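You operate a simulated robot arm through the tools that you are given. There is no shell and no other tool.

You run a simulated robot arm. Do the job below in one go: nothing can be reset, and whatever is moved stays where it is left.

## Task
Gauge motor 3, fit the impeller that closes the gap, then gauge it again.
Fine: size 8.0 plus the reading; gauge back on its pad, old impeller on the rail. Set down upright: gap gauge.

Only the result counts: the job must be done as asked and must still hold three seconds after the hand-in. Knocking over, shifting, dropping, spilling or breaking anything else fails it.

## Robot
A 7-joint arm with a two-finger parallel gripper, fixed in place. Base frame: the origin is at the foot of the arm, x ahead of it, y to its left, z up; the work surface is at about z = 0.72. Units: m, degrees, N and s.
Its first joint turns from -149.0 to 149.0 degrees. Payload 3.43 kg.
The TCP is the grasp point between the finger pads, 0.03 m short of the fingertips. In the tool frame z runs along the fingers and y along their closing line. Largest opening 0.094 m; finger width 0.028, thickness 0.01; the body of the gripper, 0.05 by 0.096 m, starts 0.055 m behind the TCP.
Orientation is that of the tool frame in the base frame, as a unit quaternion [x, y, z, w]. With the fingers straight down and closing along the base's y, the tool's x points along the base's -x, its y along +y and its z along -z.

## Interface
- The arm moves only by the tool play_rows. Its argument "steps" is a list of rows, each a list of 7 numbers: the shift along the tool's x, y, z in units of 150 mm (1.0 is 150 mm), then the turn, a rotation vector about the tool's x, y, z in units of 60 degrees (1.0 is 60 degrees), then the finger opening in m, from 0 to 0.094. In form: [[dx, dy, dz, rx, ry, rz, claw], ...]. A call has 1 to 20 rows; each row is the pose to reach, as a shift and turn from the pose commanded when the call began, along the tool's axes at that moment. A call with a number of a shift or a turn outside -1 to 1 is refused whole. Each row takes 0.2 s and may step no farther than 0.05 m and 8.6 degrees from the row before; otherwise, or with a gripper value out of range, the whole call is refused. Where a pose cannot be reached the arm comes as near as it can. A force on the tool above 40 N (or 10 N above the force at the start of the call, whichever is more), or a blocked arm, ends the call early, and 0.2 s more pass. Each finger travels about 0.045 m/s and halts on what it meets, pressing with about 31 N; the grip force reading is that of the motor and also rises with nothing between the fingers. The clock runs only during rows and for 0.2 s after the last one: add rows that repeat a pose to give the fingers time. It gives the time, the measured TCP pose, the force on the tool (base axes), the opening and the grip force at its end, in the units of the frame above (readings bear some noise), with the torque about the TCP (base axes, N m) and any sound that the robot's microphone picked up, and new pictures: "views" is both (left out), scene, wrist or none.
- Cameras (640 x 400 px; columns grow to the right, rows downward): "scene" is fixed at [0.0449, -0.6579, 1.6612]; the picture's right is [-0.08, -1.00, 0.00], its down [-0.85, 0.07, -0.52] and it looks along [0.52, -0.04, -0.85] (base axes); focal length 263 px, centre (320, 200). "wrist" rides on the gripper at [0.076, 0.014, -0.102] in the tool frame; the picture's right is [-0.18, 0.98, 0.00], its down [-0.75, -0.14, -0.64] and it looks along [-0.63, -0.12, 0.77] (tool axes); focal length 243 px, centre (320, 200).
- measure_at(camera, pixels): for up to 12 pixels [column, row] of the newest picture of that camera ("zoom" is the newest enlarged one), the place [x, y, z] in the base frame of the surface seen there, good to about 0.003 m, but the place of the scene camera against the robot may be out by one fixed shift of up to 0.012 m in any direction. No time passes.
- inspect(camera, box): a new picture of the part [left, top, right, bottom] of that camera's present view, enlarged. No time passes.
- job_done(): hands the job in; it is judged then, once.

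Leave the gripper open and the arm clear of the work at the hand-in unless told otherwise.

The tools are called after ">>>" as name(argument=value, ...) on one line, values as JSON. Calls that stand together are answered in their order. play_rows: Moves the arm, as the interface text tells. Its arguments: {"type":"object","properties":{"steps":{"type":"array"},"views":{"type":"string","enum":["both","scene","wrist","none"]}},"required":["steps"]} The other tools are called the same way: measure_at (camera, pixels) gives the place of the surface under pixels of a picture; inspect (camera, box) takes an enlarged picture of a part of a camera's view; job_done () hands the job in.

At the start:

```text
time: 0.0
tcp_pos: [0.7528, -0.6403, 1.2084]
tool_rot: [0.0, 1.0, 0.001, 0.0]
contact_force: [0.2, -0.9, -0.5]
torque: [0.03, -0.01, -0.01]
gripper_width: 0.0941
grip_force: 0.1
```

scene: 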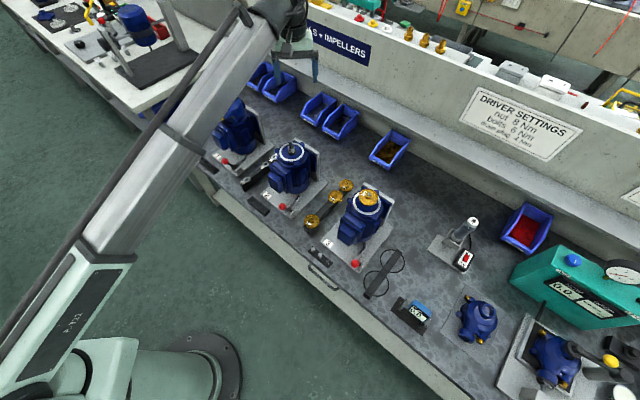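
wrist: 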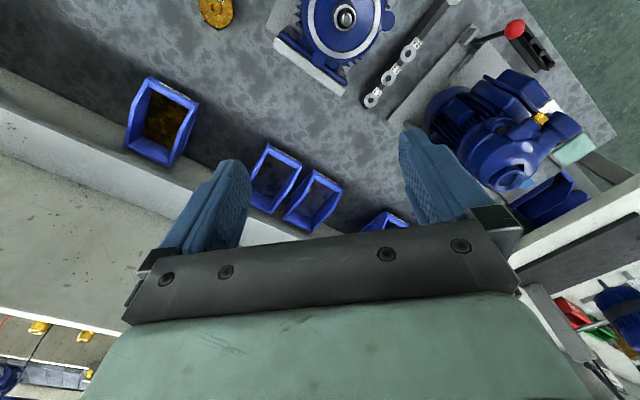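

I'll start by looking closely at the bench: the motors, impellers, gauge and any signs.

>>> inspect(camera="scene", box=[180, 80, 420, 230])

>>> inspect(camera="scene", box=[260, 160, 460, 300])

>>> inspect(camera="scene", box=[360, 200, 640, 400])

>>> inspect(camera="scene", box=[280, 0, 640, 200])

>>> inspect(camera="scene", box=[0, 0, 260, 160])

```text
2.67 times, centred on (300, 155) of scene
```

zoom: 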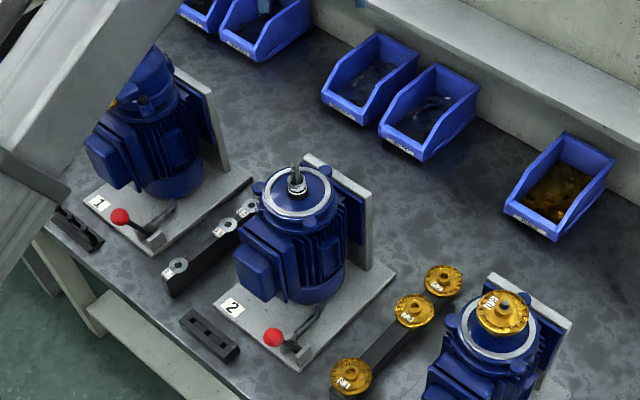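

```text
2.86 times, centred on (360, 230) of scene
```

zoom: 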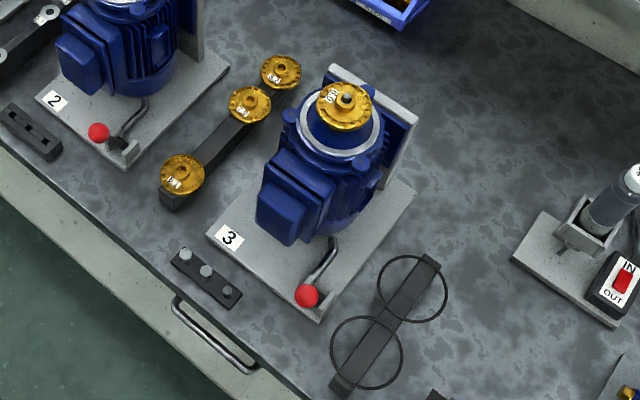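

```text
2.00 times, centred on (500, 300) of scene
```

zoom: 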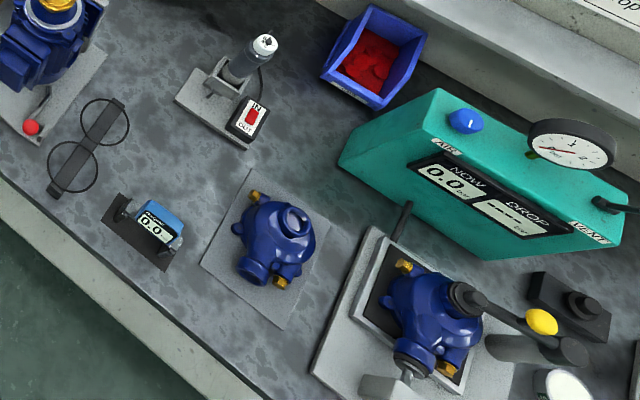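

```text
1.78 times, centred on (460, 100) of scene
```

zoom: 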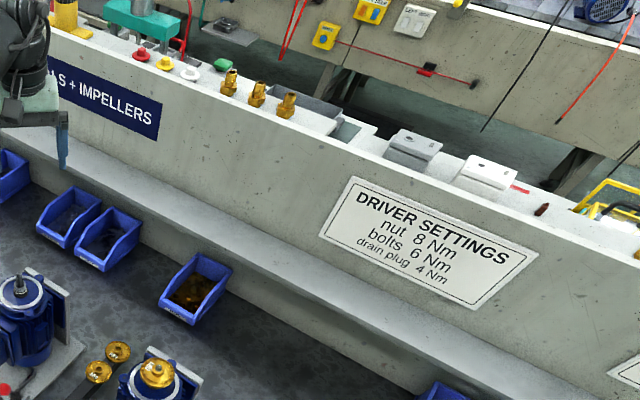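

```text
2.46 times, centred on (130, 80) of scene
```

zoom: 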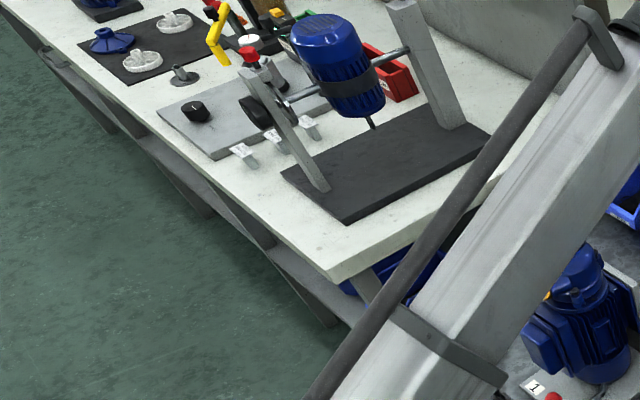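

The gauge looks like the blue block with the 0.0 display near (412, 312). Motor 3 has an impeller on its shaft at (369, 197), and the rail with three more is left of it. I'll zoom in further on each.

>>> inspect(camera="scene", box=[385, 290, 445, 335])

>>> inspect(camera="scene", box=[295, 170, 365, 240])

>>> inspect(camera="scene", box=[325, 175, 405, 275])

>>> inspect(camera="wrist", box=[160, 0, 480, 160])

```text
8.89 times, centred on (415, 312) of scene
```

zoom: 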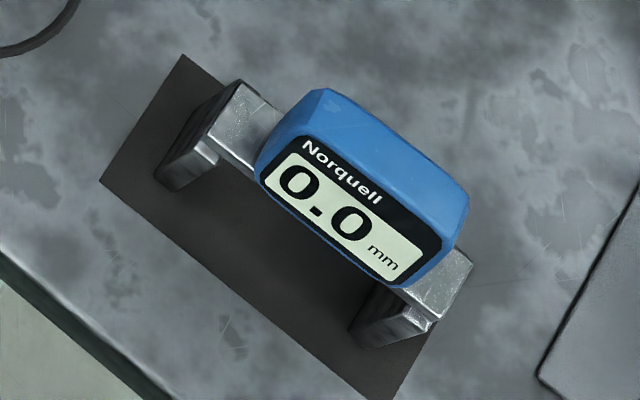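

```text
5.71 times, centred on (330, 205) of scene
```

zoom: 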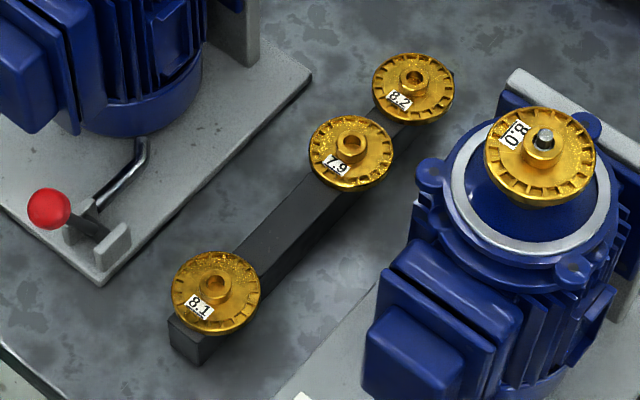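

```text
4.00 times, centred on (365, 225) of scene
```

zoom: 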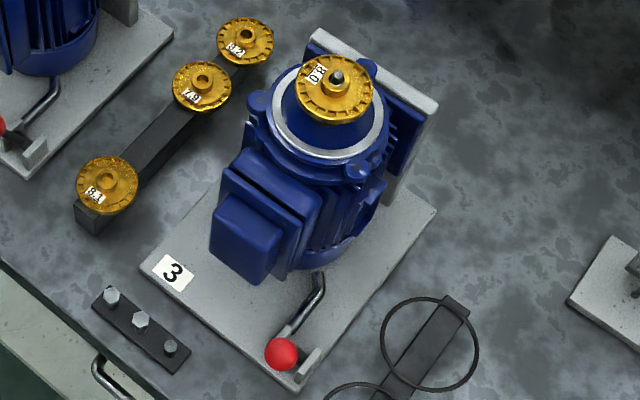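

```text
2.00 times, centred on (320, 80) of wrist
```

zoom: 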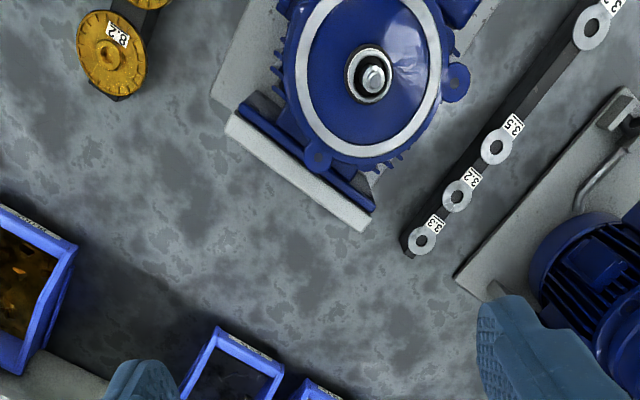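

Rail impellers read 8.1, 7.9 and 8.2, with an empty place between 8.1 and 7.9. Motor 3 wears 8.0. Next I'll measure the key points in the scene picture.

>>> measure_at(camera="scene", pixels=[[369, 197], [393, 200], [347, 208], [411, 310], [403, 304], [426, 318], [317, 222], [336, 197], [346, 185], [357, 264], [322, 210], [375, 262]])

>>> measure_at(camera="wrist", pixels=[[346, 17], [215, 10], [370, 98], [360, 30]])

>>> inspect(camera="scene", box=[340, 180, 400, 225])

```text
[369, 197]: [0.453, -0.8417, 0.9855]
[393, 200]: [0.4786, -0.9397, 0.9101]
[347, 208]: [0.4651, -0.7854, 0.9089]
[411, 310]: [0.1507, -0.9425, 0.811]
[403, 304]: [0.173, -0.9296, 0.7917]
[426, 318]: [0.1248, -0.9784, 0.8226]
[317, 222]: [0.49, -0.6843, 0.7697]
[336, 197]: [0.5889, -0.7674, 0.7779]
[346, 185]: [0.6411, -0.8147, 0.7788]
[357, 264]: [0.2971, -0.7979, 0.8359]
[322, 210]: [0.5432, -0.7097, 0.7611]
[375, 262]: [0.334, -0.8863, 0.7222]
```

```text
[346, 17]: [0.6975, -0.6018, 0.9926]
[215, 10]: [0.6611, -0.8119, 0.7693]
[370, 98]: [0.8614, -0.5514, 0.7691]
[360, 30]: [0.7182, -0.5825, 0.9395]
```

```text
8.89 times, centred on (370, 202) of scene
```

zoom: 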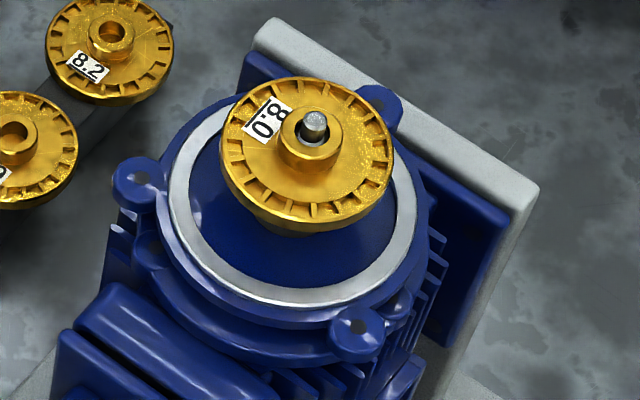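

I'll measure details on the newest enlarged picture: ring, impeller edge, shaft tip and lugs.

>>> measure_at(camera="zoom", pixels=[[314, 125], [300, 165], [230, 150], [378, 185], [330, 85], [300, 225], [180, 190], [405, 210], [290, 295], [220, 110], [140, 178], [357, 328]])

>>> measure_at(camera="zoom", pixels=[[380, 100], [265, 30], [530, 190], [60, 40], [165, 45], [110, 30], [112, 55], [14, 140], [72, 140]])

>>> inspect(camera="scene", box=[385, 290, 445, 335])

```text
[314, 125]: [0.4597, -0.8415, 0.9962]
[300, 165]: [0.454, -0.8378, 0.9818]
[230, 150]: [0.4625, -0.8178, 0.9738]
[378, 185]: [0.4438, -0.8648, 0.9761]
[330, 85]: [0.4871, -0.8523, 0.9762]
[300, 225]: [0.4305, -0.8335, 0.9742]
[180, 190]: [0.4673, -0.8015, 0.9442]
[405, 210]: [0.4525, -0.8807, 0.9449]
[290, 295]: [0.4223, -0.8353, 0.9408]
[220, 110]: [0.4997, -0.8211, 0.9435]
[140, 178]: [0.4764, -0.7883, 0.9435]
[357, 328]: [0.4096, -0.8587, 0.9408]
```

```text
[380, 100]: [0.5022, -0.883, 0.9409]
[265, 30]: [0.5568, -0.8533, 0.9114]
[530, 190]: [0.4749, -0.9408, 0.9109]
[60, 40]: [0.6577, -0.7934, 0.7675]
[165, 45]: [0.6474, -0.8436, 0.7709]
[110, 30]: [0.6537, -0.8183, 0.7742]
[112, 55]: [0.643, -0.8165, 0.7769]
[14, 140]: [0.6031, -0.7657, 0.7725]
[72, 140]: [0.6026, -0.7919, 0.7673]
```

```text
8.89 times, centred on (415, 312) of scene
```

zoom: 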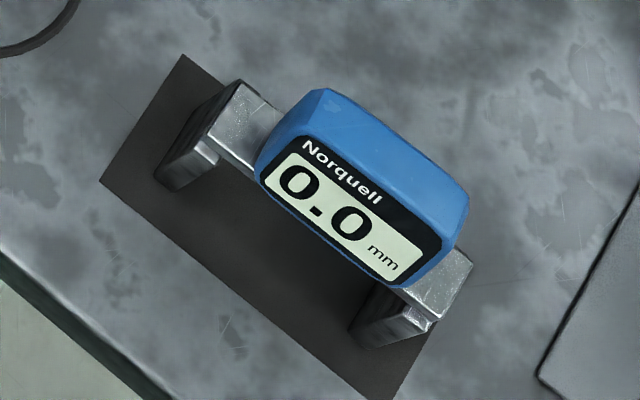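

Now the gauge: beam, feet and body, from the newest enlarged picture.

>>> measure_at(camera="zoom", pixels=[[240, 105], [205, 135], [180, 165], [440, 275], [425, 305], [385, 325], [320, 95], [460, 195], [280, 130], [430, 250], [345, 210], [380, 150]])

>>> measure_at(camera="zoom", pixels=[[183, 57], [102, 180], [395, 397], [250, 230], [170, 185], [365, 345], [265, 180], [395, 283], [240, 85], [470, 260]])

>>> inspect(camera="scene", box=[295, 170, 365, 240])

```text
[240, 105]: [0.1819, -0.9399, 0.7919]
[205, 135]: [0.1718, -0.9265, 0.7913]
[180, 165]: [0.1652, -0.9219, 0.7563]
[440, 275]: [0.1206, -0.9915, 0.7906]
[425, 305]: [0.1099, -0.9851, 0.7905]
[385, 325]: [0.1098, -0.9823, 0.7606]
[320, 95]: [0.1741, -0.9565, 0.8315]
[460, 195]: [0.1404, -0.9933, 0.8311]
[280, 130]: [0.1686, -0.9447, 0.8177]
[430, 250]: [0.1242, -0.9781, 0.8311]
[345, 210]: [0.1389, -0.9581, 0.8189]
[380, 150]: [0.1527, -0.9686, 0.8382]
```

```text
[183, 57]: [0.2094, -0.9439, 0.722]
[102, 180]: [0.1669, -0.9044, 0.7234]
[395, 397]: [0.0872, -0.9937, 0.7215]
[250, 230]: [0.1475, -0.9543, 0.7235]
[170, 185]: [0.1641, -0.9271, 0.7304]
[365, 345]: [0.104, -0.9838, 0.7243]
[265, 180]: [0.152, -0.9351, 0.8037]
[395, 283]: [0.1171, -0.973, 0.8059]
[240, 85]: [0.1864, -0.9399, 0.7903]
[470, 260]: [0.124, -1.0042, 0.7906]
```

```text
5.71 times, centred on (330, 205) of scene
```

zoom: 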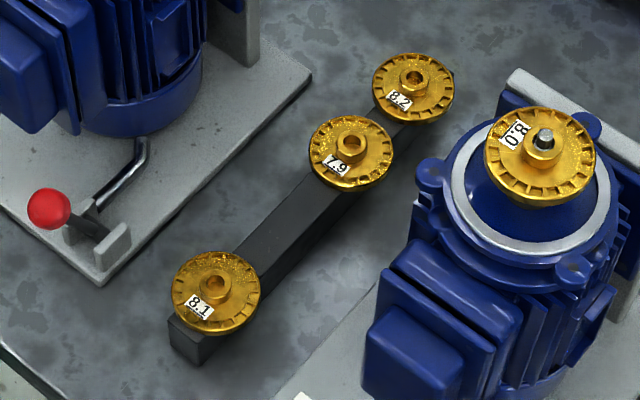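

Gauge beam top is at z≈0.79 and the gauge lies at about 47.5° along the bench. The ring of motor 3 is at z≈0.943, centred near (0.459, -0.842), and the shaft tip is at z≈0.996. The rail runs across the bench at about -41°. I'll first turn the tool about +42.5° so the fingers close along the bench, and move toward motor 3 at a safe height.

>>> play_rows(steps=[[0.2, -0.1, 0, 0, 0, 0.1417, 0.094], [0.4, -0.2, 0, 0, 0, 0.2833, 0.094], [0.6, -0.3, 0, 0, 0, 0.425, 0.094], [0.8, -0.4, 0, 0, 0, 0.5667, 0.094], [1.0, -0.5, 0, 0, 0, 0.7083, 0.094]])

```text
time: 1.1
tcp_pos: [0.6293, -0.7057, 1.2077]
tool_rot: [0.3, 0.954, -0.003, 0.003]
contact_force: [-0.2, -1.2, -0.4]
torque: [0.0, -0.05, 0.02]
gripper_width: 0.0943
grip_force: 0.2
stopped in row 5: the force on the tool passed its limit at 64 N (the readings are from after the stop); the commanded pose is now the measured one
```

scene: 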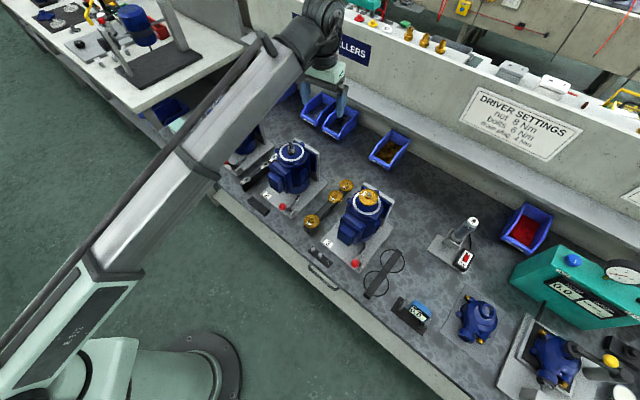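
wrist: 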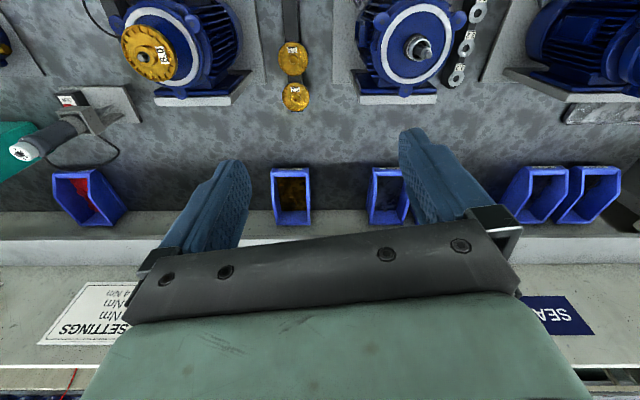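

A 64 N stop came up in row 5 with no lasting contact force. I need to know whether something was touched or it was just inertia, so I'll measure the wall and shelf around the gripper.

>>> measure_at(camera="wrist", pixels=[[300, 255], [300, 230], [100, 300], [290, 195], [150, 45], [415, 45], [292, 50], [296, 95], [40, 370], [600, 380], [560, 310], [380, 245]])

>>> measure_at(camera="scene", pixels=[[330, 75], [345, 95], [310, 95], [360, 50], [400, 40], [425, 42], [440, 45], [325, 20], [380, 110], [330, 45]])

>>> inspect(camera="scene", box=[240, 0, 440, 140])

```text
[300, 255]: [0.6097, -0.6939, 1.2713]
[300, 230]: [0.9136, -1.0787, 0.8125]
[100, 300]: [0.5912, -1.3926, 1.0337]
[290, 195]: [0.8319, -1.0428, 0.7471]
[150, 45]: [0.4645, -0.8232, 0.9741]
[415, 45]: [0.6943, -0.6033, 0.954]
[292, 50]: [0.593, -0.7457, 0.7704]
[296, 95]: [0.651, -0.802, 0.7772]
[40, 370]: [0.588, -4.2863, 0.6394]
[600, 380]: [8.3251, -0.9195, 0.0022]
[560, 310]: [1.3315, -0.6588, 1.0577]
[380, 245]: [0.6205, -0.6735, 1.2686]
```

```text
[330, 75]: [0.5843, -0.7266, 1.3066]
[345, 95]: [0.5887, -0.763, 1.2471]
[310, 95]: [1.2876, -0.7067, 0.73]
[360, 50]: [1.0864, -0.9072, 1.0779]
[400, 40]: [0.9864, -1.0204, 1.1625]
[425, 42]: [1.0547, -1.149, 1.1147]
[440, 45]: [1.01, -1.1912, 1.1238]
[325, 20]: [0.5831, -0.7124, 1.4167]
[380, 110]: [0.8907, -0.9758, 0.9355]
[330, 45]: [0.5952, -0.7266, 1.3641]
```

```text
2.86 times, centred on (340, 70) of scene
```

zoom: 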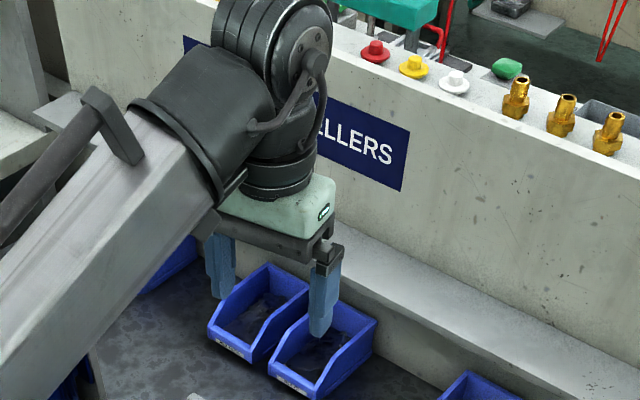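

Nothing is near the gripper: the wall is about 0.45 m away, so that was inertia from moving too briskly. I'll move more gently. First a zoom of the wrist view on motor 3 and the rail, to compare the two cameras.

>>> inspect(camera="wrist", box=[90, 0, 330, 120])

```text
2.67 times, centred on (210, 60) of wrist
```

zoom: 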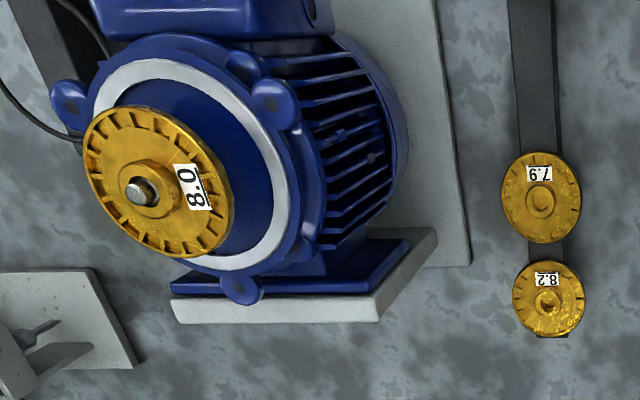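

Now a gentle, ramped move toward a viewing pose in front of motor 3, finishing the turn.

>>> play_rows(steps=[[0.02, -0.016, 0, 0, 0, 0.003, 0.094], [0.06, -0.05, 0, 0, 0, 0.01, 0.094], [0.14, -0.11, 0, 0, 0, 0.025, 0.094], [0.25, -0.2, 0, 0, 0, 0.045, 0.094], [0.38, -0.31, 0, 0, 0, 0.065, 0.094], [0.51, -0.42, 0, 0, 0, 0.085, 0.094], [0.62, -0.51, 0, 0, 0, 0.1, 0.094], [0.7, -0.57, 0, 0, 0, 0.115, 0.094], [0.75, -0.61, 0, 0, 0, 0.123, 0.094], [0.77, -0.62, 0, 0, 0, 0.127, 0.094]])

```text
time: 2.0
tcp_pos: [0.59, -0.7091, 1.2081]
tool_rot: [0.318, 0.948, -0.005, 0.006]
contact_force: [4.0, -7.0, -13.8]
torque: [-0.13, -0.1, -0.02]
gripper_width: 0.0937
grip_force: 0.1
stopped in row 4: the force on the tool passed its limit at 44 N (the readings are from after the stop); the commanded pose is now the measured one
```

scene: 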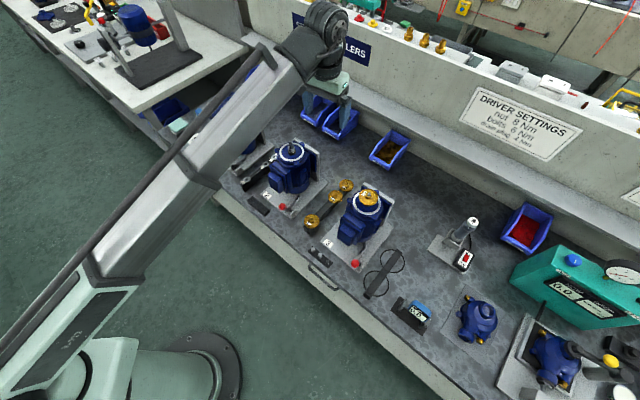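
wrist: 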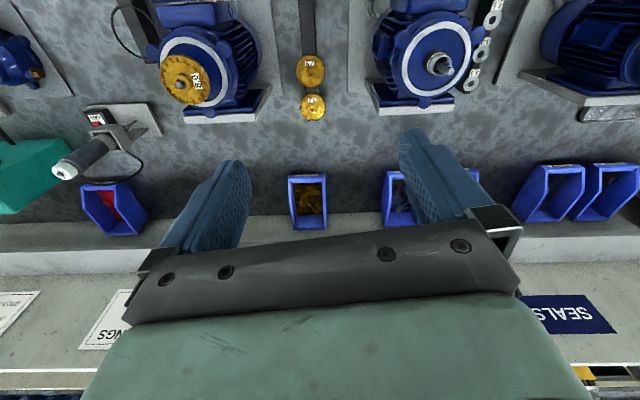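

The stop came again, at 44 N. I'll hold still for two rows to see whether the force stays or fades.

>>> play_rows(steps=[[0, 0, 0, 0, 0, 0, 0.094], [0, 0, 0, 0, 0, 0, 0.094]], views="none")

```text
time: 2.6
tcp_pos: [0.5897, -0.7096, 1.2081]
tool_rot: [0.318, 0.948, -0.005, 0.006]
contact_force: [5.8, -9.2, -21.7]
torque: [-0.41, -0.24, -0.01]
gripper_width: 0.0936
grip_force: 0.0
```

A steady force of about 24 N remains, so something is being touched or strained. I'll look at the arm's links and what lies near them.

>>> measure_at(camera="scene", pixels=[[110, 270], [130, 230], [175, 180], [215, 130], [260, 85], [300, 50], [325, 20], [180, 155], [235, 85], [262, 55], [60, 330], [20, 370]])

>>> inspect(camera="scene", box=[160, 0, 400, 160])

>>> inspect(camera="wrist", box=[80, 120, 560, 400])

```text
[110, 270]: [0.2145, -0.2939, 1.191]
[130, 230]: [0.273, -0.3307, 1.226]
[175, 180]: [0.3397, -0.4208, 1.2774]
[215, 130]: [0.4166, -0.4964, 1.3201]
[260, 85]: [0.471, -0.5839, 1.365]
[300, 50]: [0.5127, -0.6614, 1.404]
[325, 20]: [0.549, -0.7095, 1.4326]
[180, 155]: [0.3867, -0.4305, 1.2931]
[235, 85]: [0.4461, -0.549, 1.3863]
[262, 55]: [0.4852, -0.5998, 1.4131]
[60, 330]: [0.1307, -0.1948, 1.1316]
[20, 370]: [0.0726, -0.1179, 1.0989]
```

```text
2.50 times, centred on (280, 80) of scene
```

zoom: 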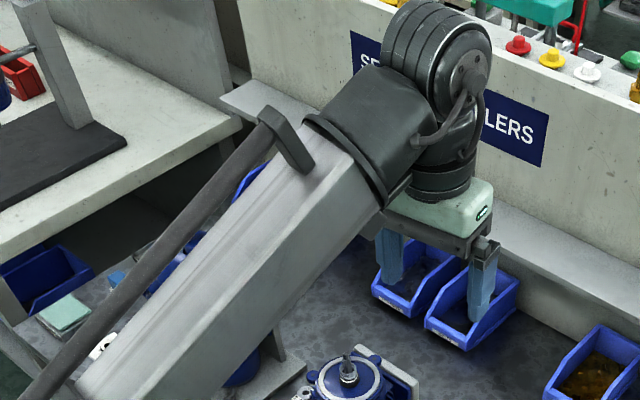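

```text
1.33 times, centred on (320, 260) of wrist
```

zoom: 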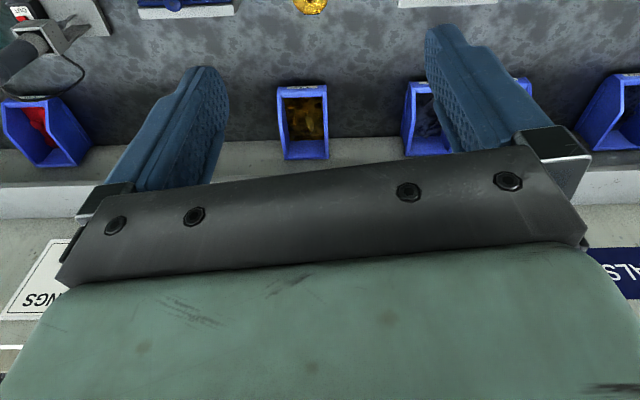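

The gripper and forearm hang in free air and nothing else is near. The residual force pushes the tool outward and down, away from the forearm, so the folded wrist probably presses hand against forearm at this height. I'll lower slowly, which unfolds the wrist, and watch the force.

>>> play_rows(steps=[[0, 0, 0.03, 0, 0, 0, 0.094], [0, 0, 0.08, 0, 0, 0, 0.094], [0, 0, 0.15, 0, 0, 0, 0.094], [0, 0, 0.22, 0, 0, 0, 0.094], [0, 0, 0.27, 0, 0, 0, 0.094], [0, 0, 0.3, 0, 0, 0, 0.094]], views="none")

```text
time: 4.0
tcp_pos: [0.5899, -0.709, 1.1635]
tool_rot: [0.318, 0.948, -0.004, 0.005]
contact_force: [0.3, -0.4, -0.4]
torque: [0.03, -0.01, 0.0]
gripper_width: 0.0939
grip_force: 0.2
```

The force has gone. I'll stay lower from now on, and move on toward motor 3, going down first and then sideways at z≈1.10 (fingertips 1.07, well above the shaft tip at 0.996).

>>> play_rows(steps=[[0, 0, 0.1, 0, 0, 0, 0.094], [0.02, -0.02, 0.25, 0, 0, 0.005, 0.094], [0.06, -0.07, 0.36, 0, 0, 0.01, 0.094], [0.13, -0.14, 0.423, 0, 0, 0.02, 0.094], [0.22, -0.24, 0.423, 0, 0, 0.03, 0.094], [0.33, -0.36, 0.423, 0, 0, 0.04, 0.094], [0.44, -0.48, 0.423, 0, 0, 0.055, 0.094], [0.55, -0.6, 0.423, 0, 0, 0.065, 0.094], [0.65, -0.71, 0.423, 0, 0, 0.075, 0.094], [0.72, -0.785, 0.423, 0, 0, 0.083, 0.094], [0.76, -0.83, 0.423, 0, 0, 0.088, 0.094], [0.779, -0.849, 0.423, 0, 0, 0.09, 0.094]])

```text
time: 6.7
tcp_pos: [0.4197, -0.7413, 1.0983]
tool_rot: [0.362, 0.932, -0.003, 0.006]
contact_force: [-0.4, 0.5, 0.7]
torque: [0.04, 0.0, -0.02]
gripper_width: 0.0939
grip_force: 0.0
```

scene: 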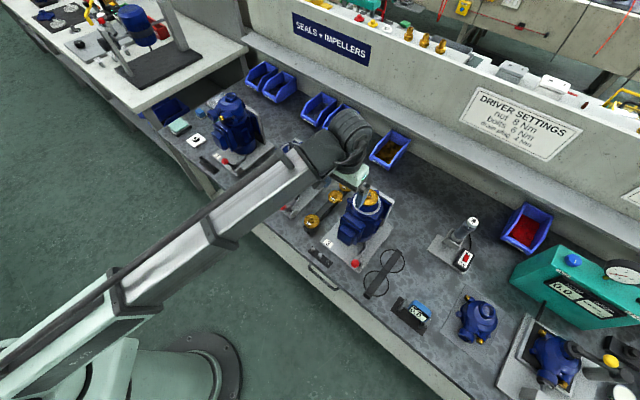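
wrist: 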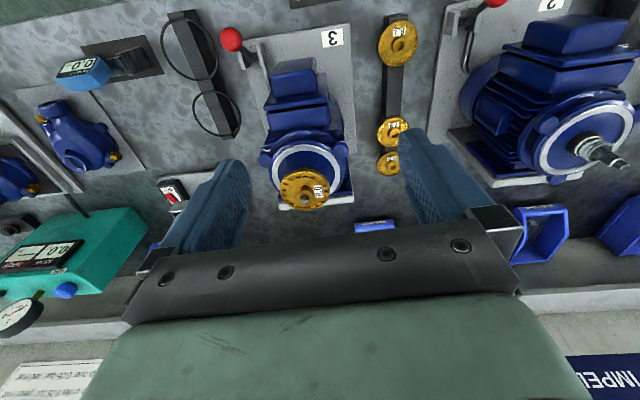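

A good view now. I'll zoom in on the rail, motor 3 and the gauge from here and measure them with the wrist camera.

>>> inspect(camera="wrist", box=[250, 140, 370, 220])

>>> measure_at(camera="zoom", pixels=[[300, 315], [295, 285], [170, 260], [410, 260], [290, 175], [300, 350], [180, 110], [300, 70], [420, 110], [110, 215], [490, 205], [305, 330]])

>>> inspect(camera="wrist", box=[350, 10, 450, 190])

```text
5.00 times, centred on (310, 180) of wrist
```

zoom: 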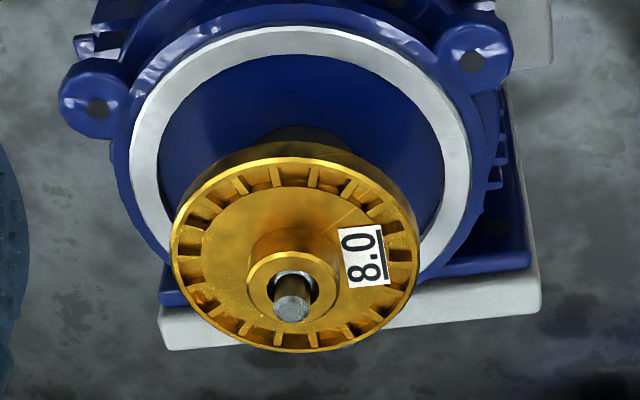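

```text
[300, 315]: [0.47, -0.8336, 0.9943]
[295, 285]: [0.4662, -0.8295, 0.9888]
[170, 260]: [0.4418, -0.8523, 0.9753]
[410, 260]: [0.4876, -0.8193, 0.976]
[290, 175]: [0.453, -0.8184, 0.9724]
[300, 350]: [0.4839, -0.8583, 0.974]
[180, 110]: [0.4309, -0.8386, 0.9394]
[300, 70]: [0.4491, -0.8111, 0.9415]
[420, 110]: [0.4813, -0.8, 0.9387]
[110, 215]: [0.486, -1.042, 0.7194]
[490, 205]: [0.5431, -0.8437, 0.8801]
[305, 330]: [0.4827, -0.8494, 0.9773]
```

```text
2.22 times, centred on (400, 100) of wrist
```

zoom: 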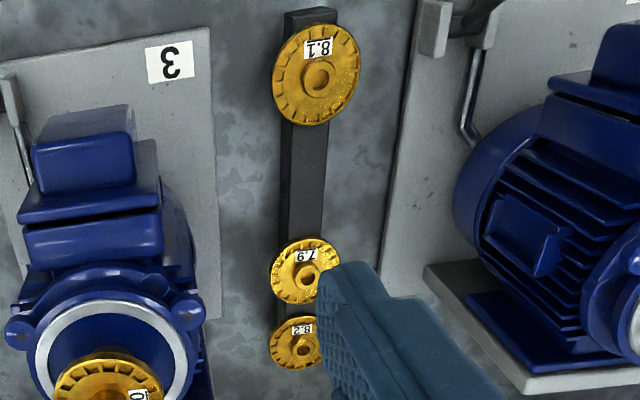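

The wrist camera puts the impeller and shaft at about (0.467, -0.837), so the scene camera is off by roughly (-0.010, -0.005). Now the gauge in the wrist view.

>>> inspect(camera="wrist", box=[40, 30, 180, 120])

>>> measure_at(camera="zoom", pixels=[[110, 250], [290, 200], [80, 180], [270, 130], [300, 250], [100, 290], [330, 90], [360, 130], [200, 60], [560, 210], [150, 220], [250, 215]])

>>> inspect(camera="wrist", box=[150, 0, 350, 130])

```text
4.44 times, centred on (110, 75) of wrist
```

zoom: 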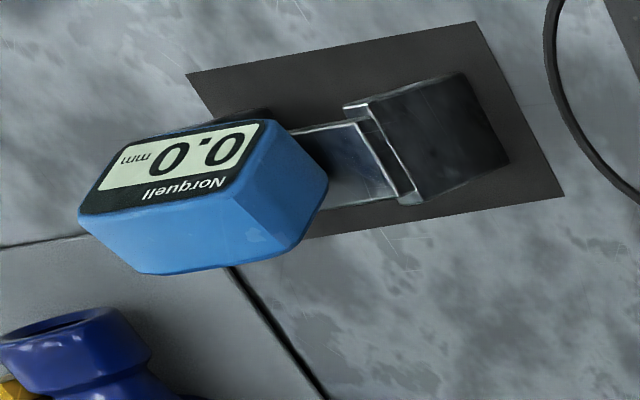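

```text
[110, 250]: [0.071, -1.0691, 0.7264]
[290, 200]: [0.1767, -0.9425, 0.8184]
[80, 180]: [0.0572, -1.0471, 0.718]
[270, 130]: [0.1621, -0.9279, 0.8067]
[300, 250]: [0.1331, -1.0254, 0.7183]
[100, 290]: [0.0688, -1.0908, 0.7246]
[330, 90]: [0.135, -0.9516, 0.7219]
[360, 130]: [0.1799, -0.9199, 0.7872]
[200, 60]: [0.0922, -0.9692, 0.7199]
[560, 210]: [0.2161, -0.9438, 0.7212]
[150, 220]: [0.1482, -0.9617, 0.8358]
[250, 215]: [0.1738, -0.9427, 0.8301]
```

```text
3.08 times, centred on (250, 65) of wrist
```

zoom: 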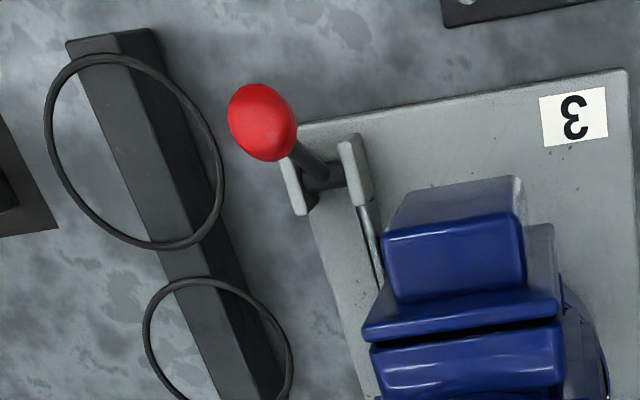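

The gauge is a staple-shaped bracket with two leg plates and the blue body on the beam, which matches the motor's ring. I'll go over to the gauge in gentle stages to see it close up.

>>> play_rows(steps=[[0.02, -0.03, 0, 0, 0, 0, 0.094], [0.065, -0.1, 0, 0, 0, 0, 0.094], [0.13, -0.2, 0, 0, 0, 0, 0.094], [0.215, -0.33, 0, 0, 0, 0, 0.094], [0.3, -0.46, 0.05, 0, 0, 0, 0.094], [0.385, -0.59, 0.1, 0, 0, 0, 0.094], [0.47, -0.72, 0.15, 0, 0, 0, 0.094], [0.545, -0.84, 0.2, 0, 0, 0, 0.094], [0.61, -0.94, 0.22, 0, 0, 0, 0.094], [0.64, -0.985, 0.23, 0, 0, 0, 0.094], [0.65, -1.0, 0.23, 0, 0, 0, 0.094]], views="scene")

```text
time: 9.1
tcp_pos: [0.2462, -0.7855, 1.063]
tool_rot: [0.362, 0.932, -0.004, 0.006]
contact_force: [-0.6, 0.8, -0.2]
torque: [0.01, -0.02, -0.02]
gripper_width: 0.0943
grip_force: 0.1
```

scene: 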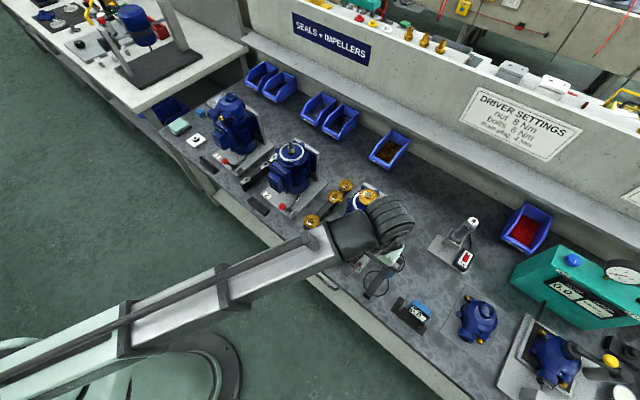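

No force. I'll carry on the same way toward the gauge.

>>> play_rows(steps=[[0.013, -0.03, 0, 0, 0, 0, 0.094], [0.043, -0.1, 0, 0, 0, 0, 0.094], [0.086, -0.2, 0.03, 0, 0, 0, 0.094], [0.142, -0.33, 0.08, 0, 0, 0, 0.094], [0.198, -0.46, 0.14, 0, 0, 0, 0.094], [0.254, -0.59, 0.2, 0, 0, 0, 0.094], [0.31, -0.72, 0.26, 0, 0, 0, 0.094], [0.36, -0.84, 0.32, 0, 0, 0, 0.094], [0.4, -0.94, 0.36, 0, 0, 0, 0.094], [0.425, -0.985, 0.38, 0, 0, 0, 0.094], [0.43, -1.0, 0.38, 0, 0, 0, 0.094]])

```text
time: 11.4
tcp_pos: [0.0989, -0.8541, 1.0053]
tool_rot: [0.363, 0.932, -0.004, 0.005]
contact_force: [-0.4, 0.1, 0.6]
torque: [-0.02, 0.0, 0.0]
gripper_width: 0.094
grip_force: 0.0
```

scene: 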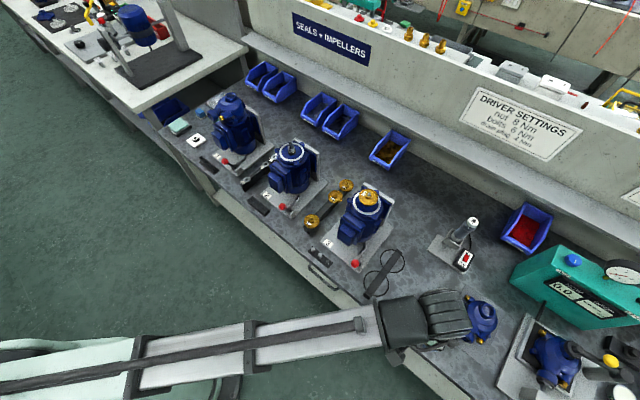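
wrist: 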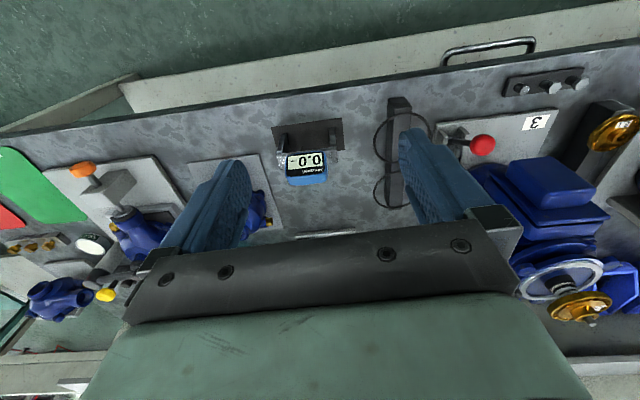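

The gauge is between the fingers in the wrist view at (305, 160). I'll zoom in and measure it.

>>> inspect(camera="wrist", box=[260, 110, 360, 195])

>>> measure_at(camera="zoom", pixels=[[185, 320], [420, 310], [180, 370], [420, 370], [300, 400], [280, 300], [150, 290], [450, 270], [130, 170], [460, 170], [300, 345], [300, 465]])

```text
4.71 times, centred on (310, 152) of wrist
```

zoom: 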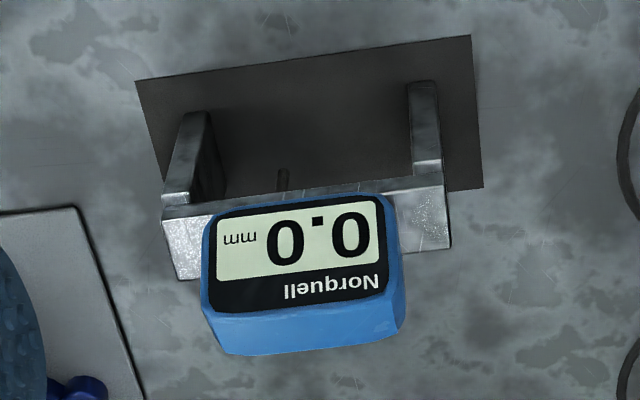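

```text
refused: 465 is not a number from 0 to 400
```

>>> measure_at(camera="zoom", pixels=[[210, 290], [390, 275], [212, 220], [380, 205], [222, 345], [400, 325], [310, 335], [172, 210], [440, 190], [187, 270], [445, 240], [300, 230]])

>>> measure_at(camera="zoom", pixels=[[190, 120], [430, 90], [175, 185], [430, 160], [280, 180], [138, 82], [470, 38], [482, 185], [300, 310], [205, 115], [412, 86], [205, 260]])

```text
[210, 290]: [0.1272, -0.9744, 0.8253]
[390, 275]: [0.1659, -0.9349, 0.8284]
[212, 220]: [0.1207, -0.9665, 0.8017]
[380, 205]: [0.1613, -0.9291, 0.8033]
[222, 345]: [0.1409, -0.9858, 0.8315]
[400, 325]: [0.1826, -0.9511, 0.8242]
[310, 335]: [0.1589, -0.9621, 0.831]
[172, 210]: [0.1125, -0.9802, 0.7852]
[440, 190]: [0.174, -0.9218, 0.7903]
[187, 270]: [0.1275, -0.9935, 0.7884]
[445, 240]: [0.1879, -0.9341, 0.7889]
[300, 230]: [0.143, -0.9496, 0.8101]
```

```text
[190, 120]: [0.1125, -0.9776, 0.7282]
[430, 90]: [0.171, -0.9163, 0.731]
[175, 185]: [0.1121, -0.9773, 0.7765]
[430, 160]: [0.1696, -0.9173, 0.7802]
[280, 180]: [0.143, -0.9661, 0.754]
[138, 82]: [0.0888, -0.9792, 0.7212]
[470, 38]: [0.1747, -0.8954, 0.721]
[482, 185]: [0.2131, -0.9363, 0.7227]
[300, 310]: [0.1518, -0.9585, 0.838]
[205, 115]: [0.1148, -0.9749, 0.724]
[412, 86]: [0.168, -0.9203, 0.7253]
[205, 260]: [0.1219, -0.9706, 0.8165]
```

From the wrist camera: beam top is z≈0.789, its centre about (0.151, -0.957) at about 45°. The blue body is about 55 mm long and 28 mm deep, between z≈0.79 and 0.838. I'll grip the body by its ends. First I'll hover at z≈0.93 above it and trim the yaw to 45°.

>>> play_rows(steps=[[-0.02, -0.01, 0.02, 0, 0, 0.003, 0.094], [-0.07, -0.03, 0.06, 0, 0, 0.006, 0.094], [-0.15, -0.06, 0.12, 0, 0, 0.01, 0.094], [-0.25, -0.1, 0.19, 0, 0, 0.015, 0.094], [-0.36, -0.14, 0.26, 0, 0, 0.02, 0.094], [-0.47, -0.18, 0.33, 0, 0, 0.026, 0.094], [-0.57, -0.215, 0.4, 0, 0, 0.032, 0.094], [-0.65, -0.245, 0.45, 0, 0, 0.037, 0.094], [-0.7, -0.262, 0.49, 0, 0, 0.04, 0.094], [-0.72, -0.27, 0.502, 0, 0, 0.0405, 0.094]])

```text
time: 13.7
tcp_pos: [0.1523, -0.9586, 0.9332]
tool_rot: [0.382, 0.924, -0.004, 0.005]
contact_force: [-0.5, 0.0, 0.1]
torque: [0.0, 0.01, 0.01]
gripper_width: 0.094
grip_force: 0.0
```

scene: 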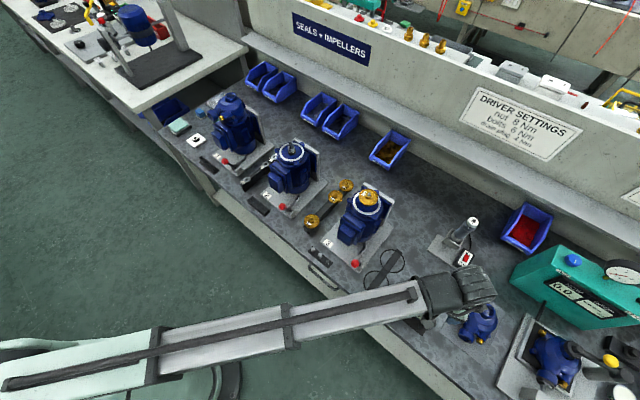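
wrist: 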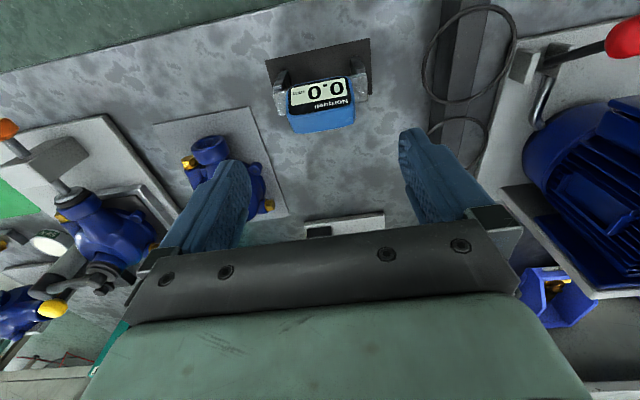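

The gauge is at (320, 105) in the wrist view. I'll measure it again from this nearer position.

>>> inspect(camera="wrist", box=[255, 30, 385, 145])

>>> inspect(camera="wrist", box=[260, 40, 380, 115])

```text
3.48 times, centred on (320, 88) of wrist
```

zoom: 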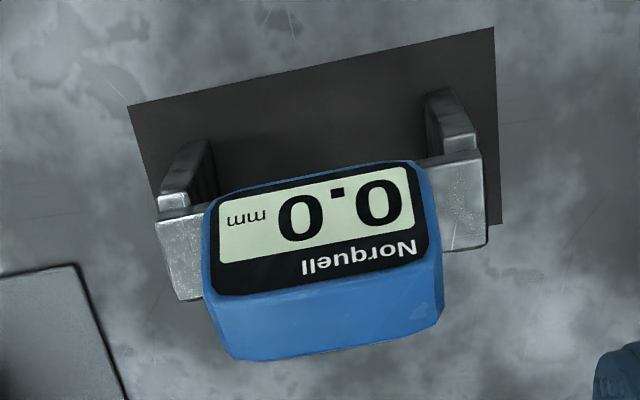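

```text
5.33 times, centred on (320, 78) of wrist
```

zoom: 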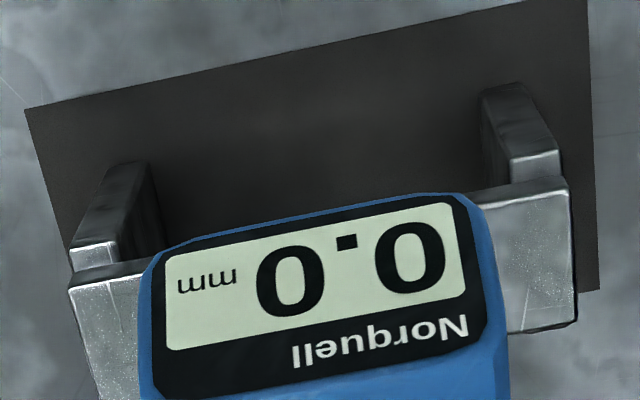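

>>> measure_at(camera="zoom", pixels=[[75, 292], [563, 182], [572, 322], [95, 255], [535, 162], [155, 265], [460, 200], [100, 200], [490, 100], [28, 110], [585, 5], [597, 290]])

>>> inspect(camera="wrist", box=[255, 60, 385, 145])

>>> measure_at(camera="zoom", pixels=[[115, 190], [470, 120], [220, 305], [440, 260], [330, 285], [330, 320], [210, 230], [435, 190], [490, 170], [165, 240], [210, 260], [430, 130]])

```text
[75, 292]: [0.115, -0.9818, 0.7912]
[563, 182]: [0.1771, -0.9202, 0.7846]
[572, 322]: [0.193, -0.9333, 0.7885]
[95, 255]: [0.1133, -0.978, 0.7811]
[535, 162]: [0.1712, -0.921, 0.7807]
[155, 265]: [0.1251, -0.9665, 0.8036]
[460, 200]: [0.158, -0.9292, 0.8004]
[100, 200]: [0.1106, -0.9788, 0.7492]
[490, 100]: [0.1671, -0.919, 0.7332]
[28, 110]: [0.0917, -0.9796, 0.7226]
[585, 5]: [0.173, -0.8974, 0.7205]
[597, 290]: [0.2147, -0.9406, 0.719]
```

```text
4.71 times, centred on (320, 102) of wrist
```

zoom: 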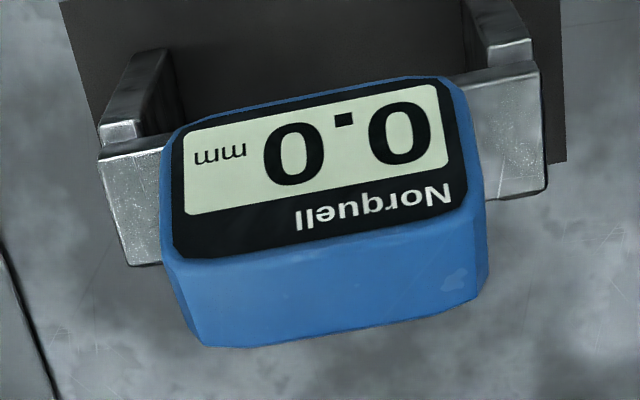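

```text
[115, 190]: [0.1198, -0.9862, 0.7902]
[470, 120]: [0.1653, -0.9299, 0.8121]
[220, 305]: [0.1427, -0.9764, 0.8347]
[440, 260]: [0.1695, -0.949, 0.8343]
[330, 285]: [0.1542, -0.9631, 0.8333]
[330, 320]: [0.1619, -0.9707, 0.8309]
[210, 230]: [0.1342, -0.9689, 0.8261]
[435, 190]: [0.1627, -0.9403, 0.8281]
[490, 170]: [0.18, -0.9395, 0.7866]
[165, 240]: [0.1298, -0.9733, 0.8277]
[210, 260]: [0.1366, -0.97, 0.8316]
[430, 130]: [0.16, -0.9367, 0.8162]
```

The gauge centre (about 0.153, -0.958) is right under the TCP and the yaw matches at 45°. I'll descend with open fingers to TCP z≈0.828 (fingertips about 8 mm above the beam) and pause.

>>> play_rows(steps=[[0, 0, 0.03, 0, 0, 0, 0.094], [0, 0, 0.1, 0, 0, 0, 0.094], [0, 0, 0.2, 0, 0, 0, 0.094], [0, 0, 0.3, 0, 0, 0, 0.094], [0, 0, 0.4, 0, 0, 0, 0.094], [0, 0, 0.5, 0, 0, 0, 0.094], [0, 0, 0.58, 0, 0, 0, 0.094], [0, 0, 0.64, 0, 0, 0, 0.094], [0, 0, 0.67, 0, 0, 0, 0.094], [0, 0, 0.68, 0, 0, 0, 0.094], [0, 0, 0.68, 0, 0, 0, 0.094]])

```text
time: 16.1
tcp_pos: [0.151, -0.9595, 0.8305]
tool_rot: [0.382, 0.924, -0.004, 0.006]
contact_force: [-0.6, 0.4, -0.2]
torque: [0.03, 0.0, 0.03]
gripper_width: 0.0941
grip_force: 0.1
```

scene: 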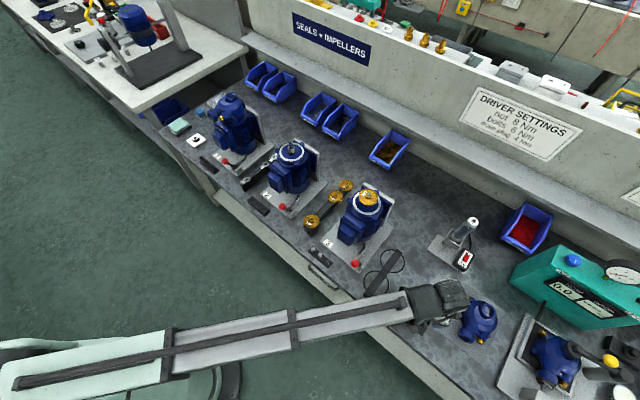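
wrist: 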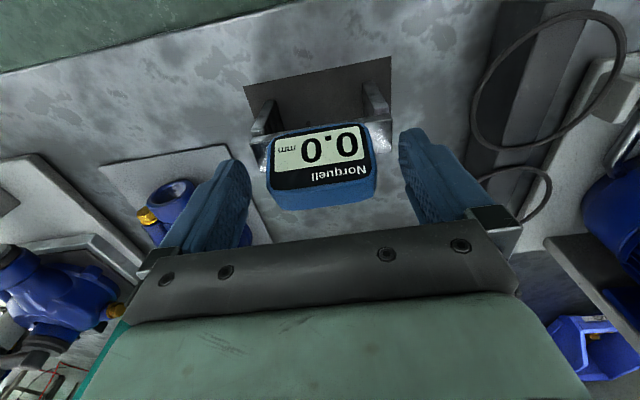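

Fingers straddle the body. I'll measure the body's top edges to check the depth centring before closing.

>>> inspect(camera="wrist", box=[230, 100, 420, 220])

>>> measure_at(camera="wrist", pixels=[[320, 186], [320, 192], [320, 204], [275, 185], [370, 180], [278, 207], [374, 198], [262, 140], [388, 128], [390, 150], [320, 133]])

```text
3.33 times, centred on (325, 160) of wrist
```

zoom: 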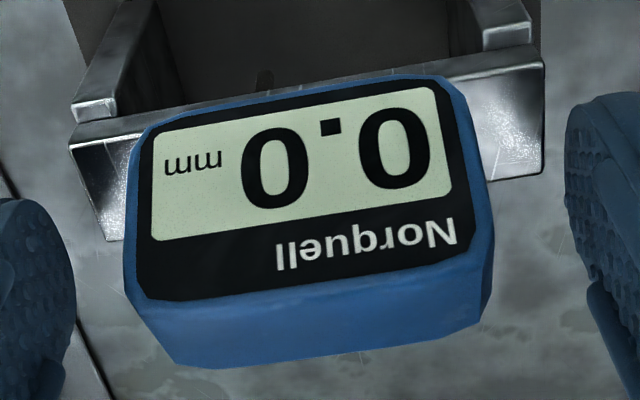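

```text
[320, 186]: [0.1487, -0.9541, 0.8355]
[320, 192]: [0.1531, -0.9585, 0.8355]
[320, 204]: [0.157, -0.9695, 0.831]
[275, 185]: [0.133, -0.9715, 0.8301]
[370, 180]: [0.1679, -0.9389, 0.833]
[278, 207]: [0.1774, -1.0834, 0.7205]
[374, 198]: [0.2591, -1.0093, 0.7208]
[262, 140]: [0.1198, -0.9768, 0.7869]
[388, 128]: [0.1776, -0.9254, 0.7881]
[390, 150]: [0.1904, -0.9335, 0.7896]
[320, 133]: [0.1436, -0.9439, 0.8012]
```

The body's depth centre matches the TCP within 2 mm, and it sits about 2 mm toward the motor side along the closing line. I'll trim that and close on it.

>>> play_rows(steps=[[0, 0.007, 0, 0, 0, 0, 0.094], [0, 0.013, 0.007, 0, 0, 0, 0.09], [0, 0.013, 0.013, 0, 0, 0, 0.08], [0, 0.013, 0.013, 0, 0, 0, 0.07], [0, 0.013, 0.013, 0, 0, 0, 0.06], [0, 0.013, 0.013, 0, 0, 0, 0.05], [0, 0.013, 0.013, 0, 0, 0, 0.04], [0, 0.013, 0.013, 0, 0, 0, 0.03], [0, 0.013, 0.013, 0, 0, 0, 0.03]])

```text
time: 18.1
tcp_pos: [0.153, -0.957, 0.8288]
tool_rot: [0.382, 0.924, -0.005, 0.006]
contact_force: [-0.2, -0.6, -0.2]
torque: [-0.05, 0.02, -0.02]
gripper_width: 0.0629
grip_force: 31.0
```

scene: 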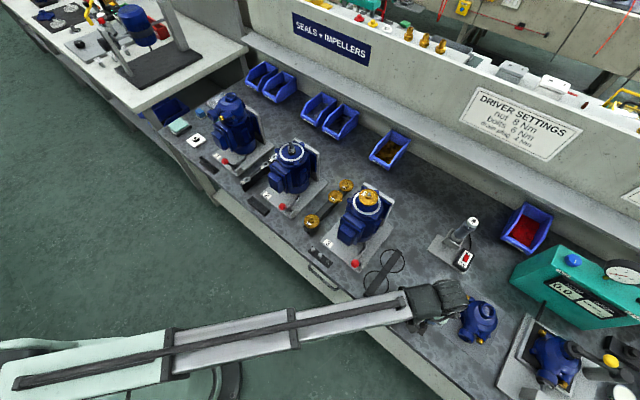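
wrist: 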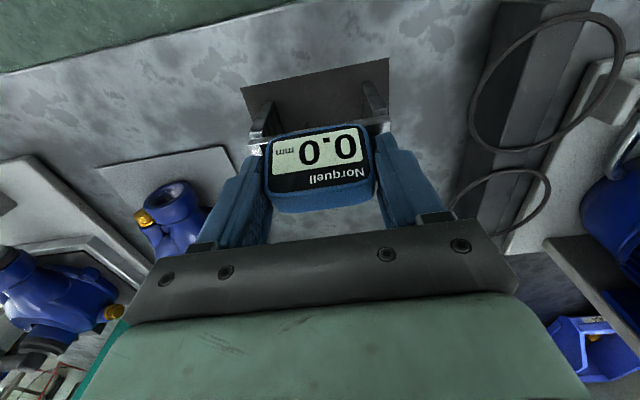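

Gripped: width 0.063, 31 N, at TCP (0.153, -0.957, 0.829) — I'll remember that for putting it back. Lifting slowly now.

>>> play_rows(steps=[[0, 0, -0.02, 0, 0, 0, 0.03], [0, 0, -0.06, 0, 0, 0, 0.03], [0, 0, -0.13, 0, 0, 0, 0.03], [0, 0, -0.22, 0, 0, 0, 0.03], [0, 0, -0.33, 0, 0, 0, 0.03], [0, 0, -0.45, 0, 0, 0, 0.03], [0, 0, -0.58, 0, 0, 0, 0.03], [0, 0, -0.7, 0, 0, 0, 0.03], [0, 0, -0.8, 0, 0, 0, 0.03], [0, 0, -0.88, 0, 0, 0, 0.03], [0, 0, -0.94, 0, 0, 0, 0.03], [0, 0, -0.98, 0, 0, 0, 0.03], [0, 0, -1.0, 0, 0, 0, 0.03]])

```text
time: 20.9
tcp_pos: [0.1515, -0.9563, 0.98]
tool_rot: [0.382, 0.924, -0.004, 0.005]
contact_force: [0.1, 0.3, -2.3]
torque: [0.0, 0.0, 0.01]
gripper_width: 0.0629
grip_force: 30.8
```

scene: 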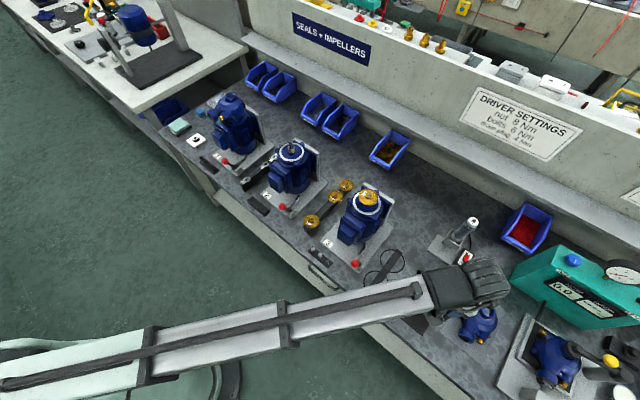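
wrist: 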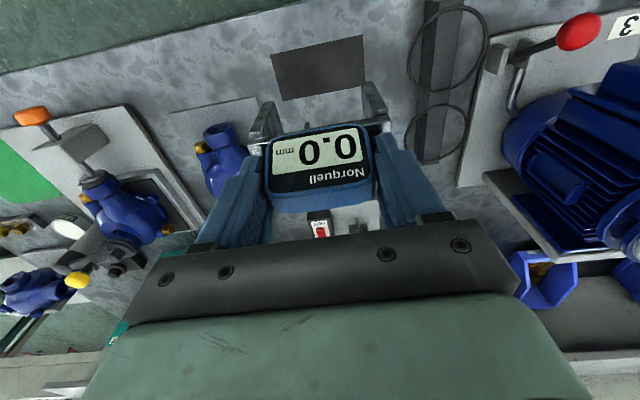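

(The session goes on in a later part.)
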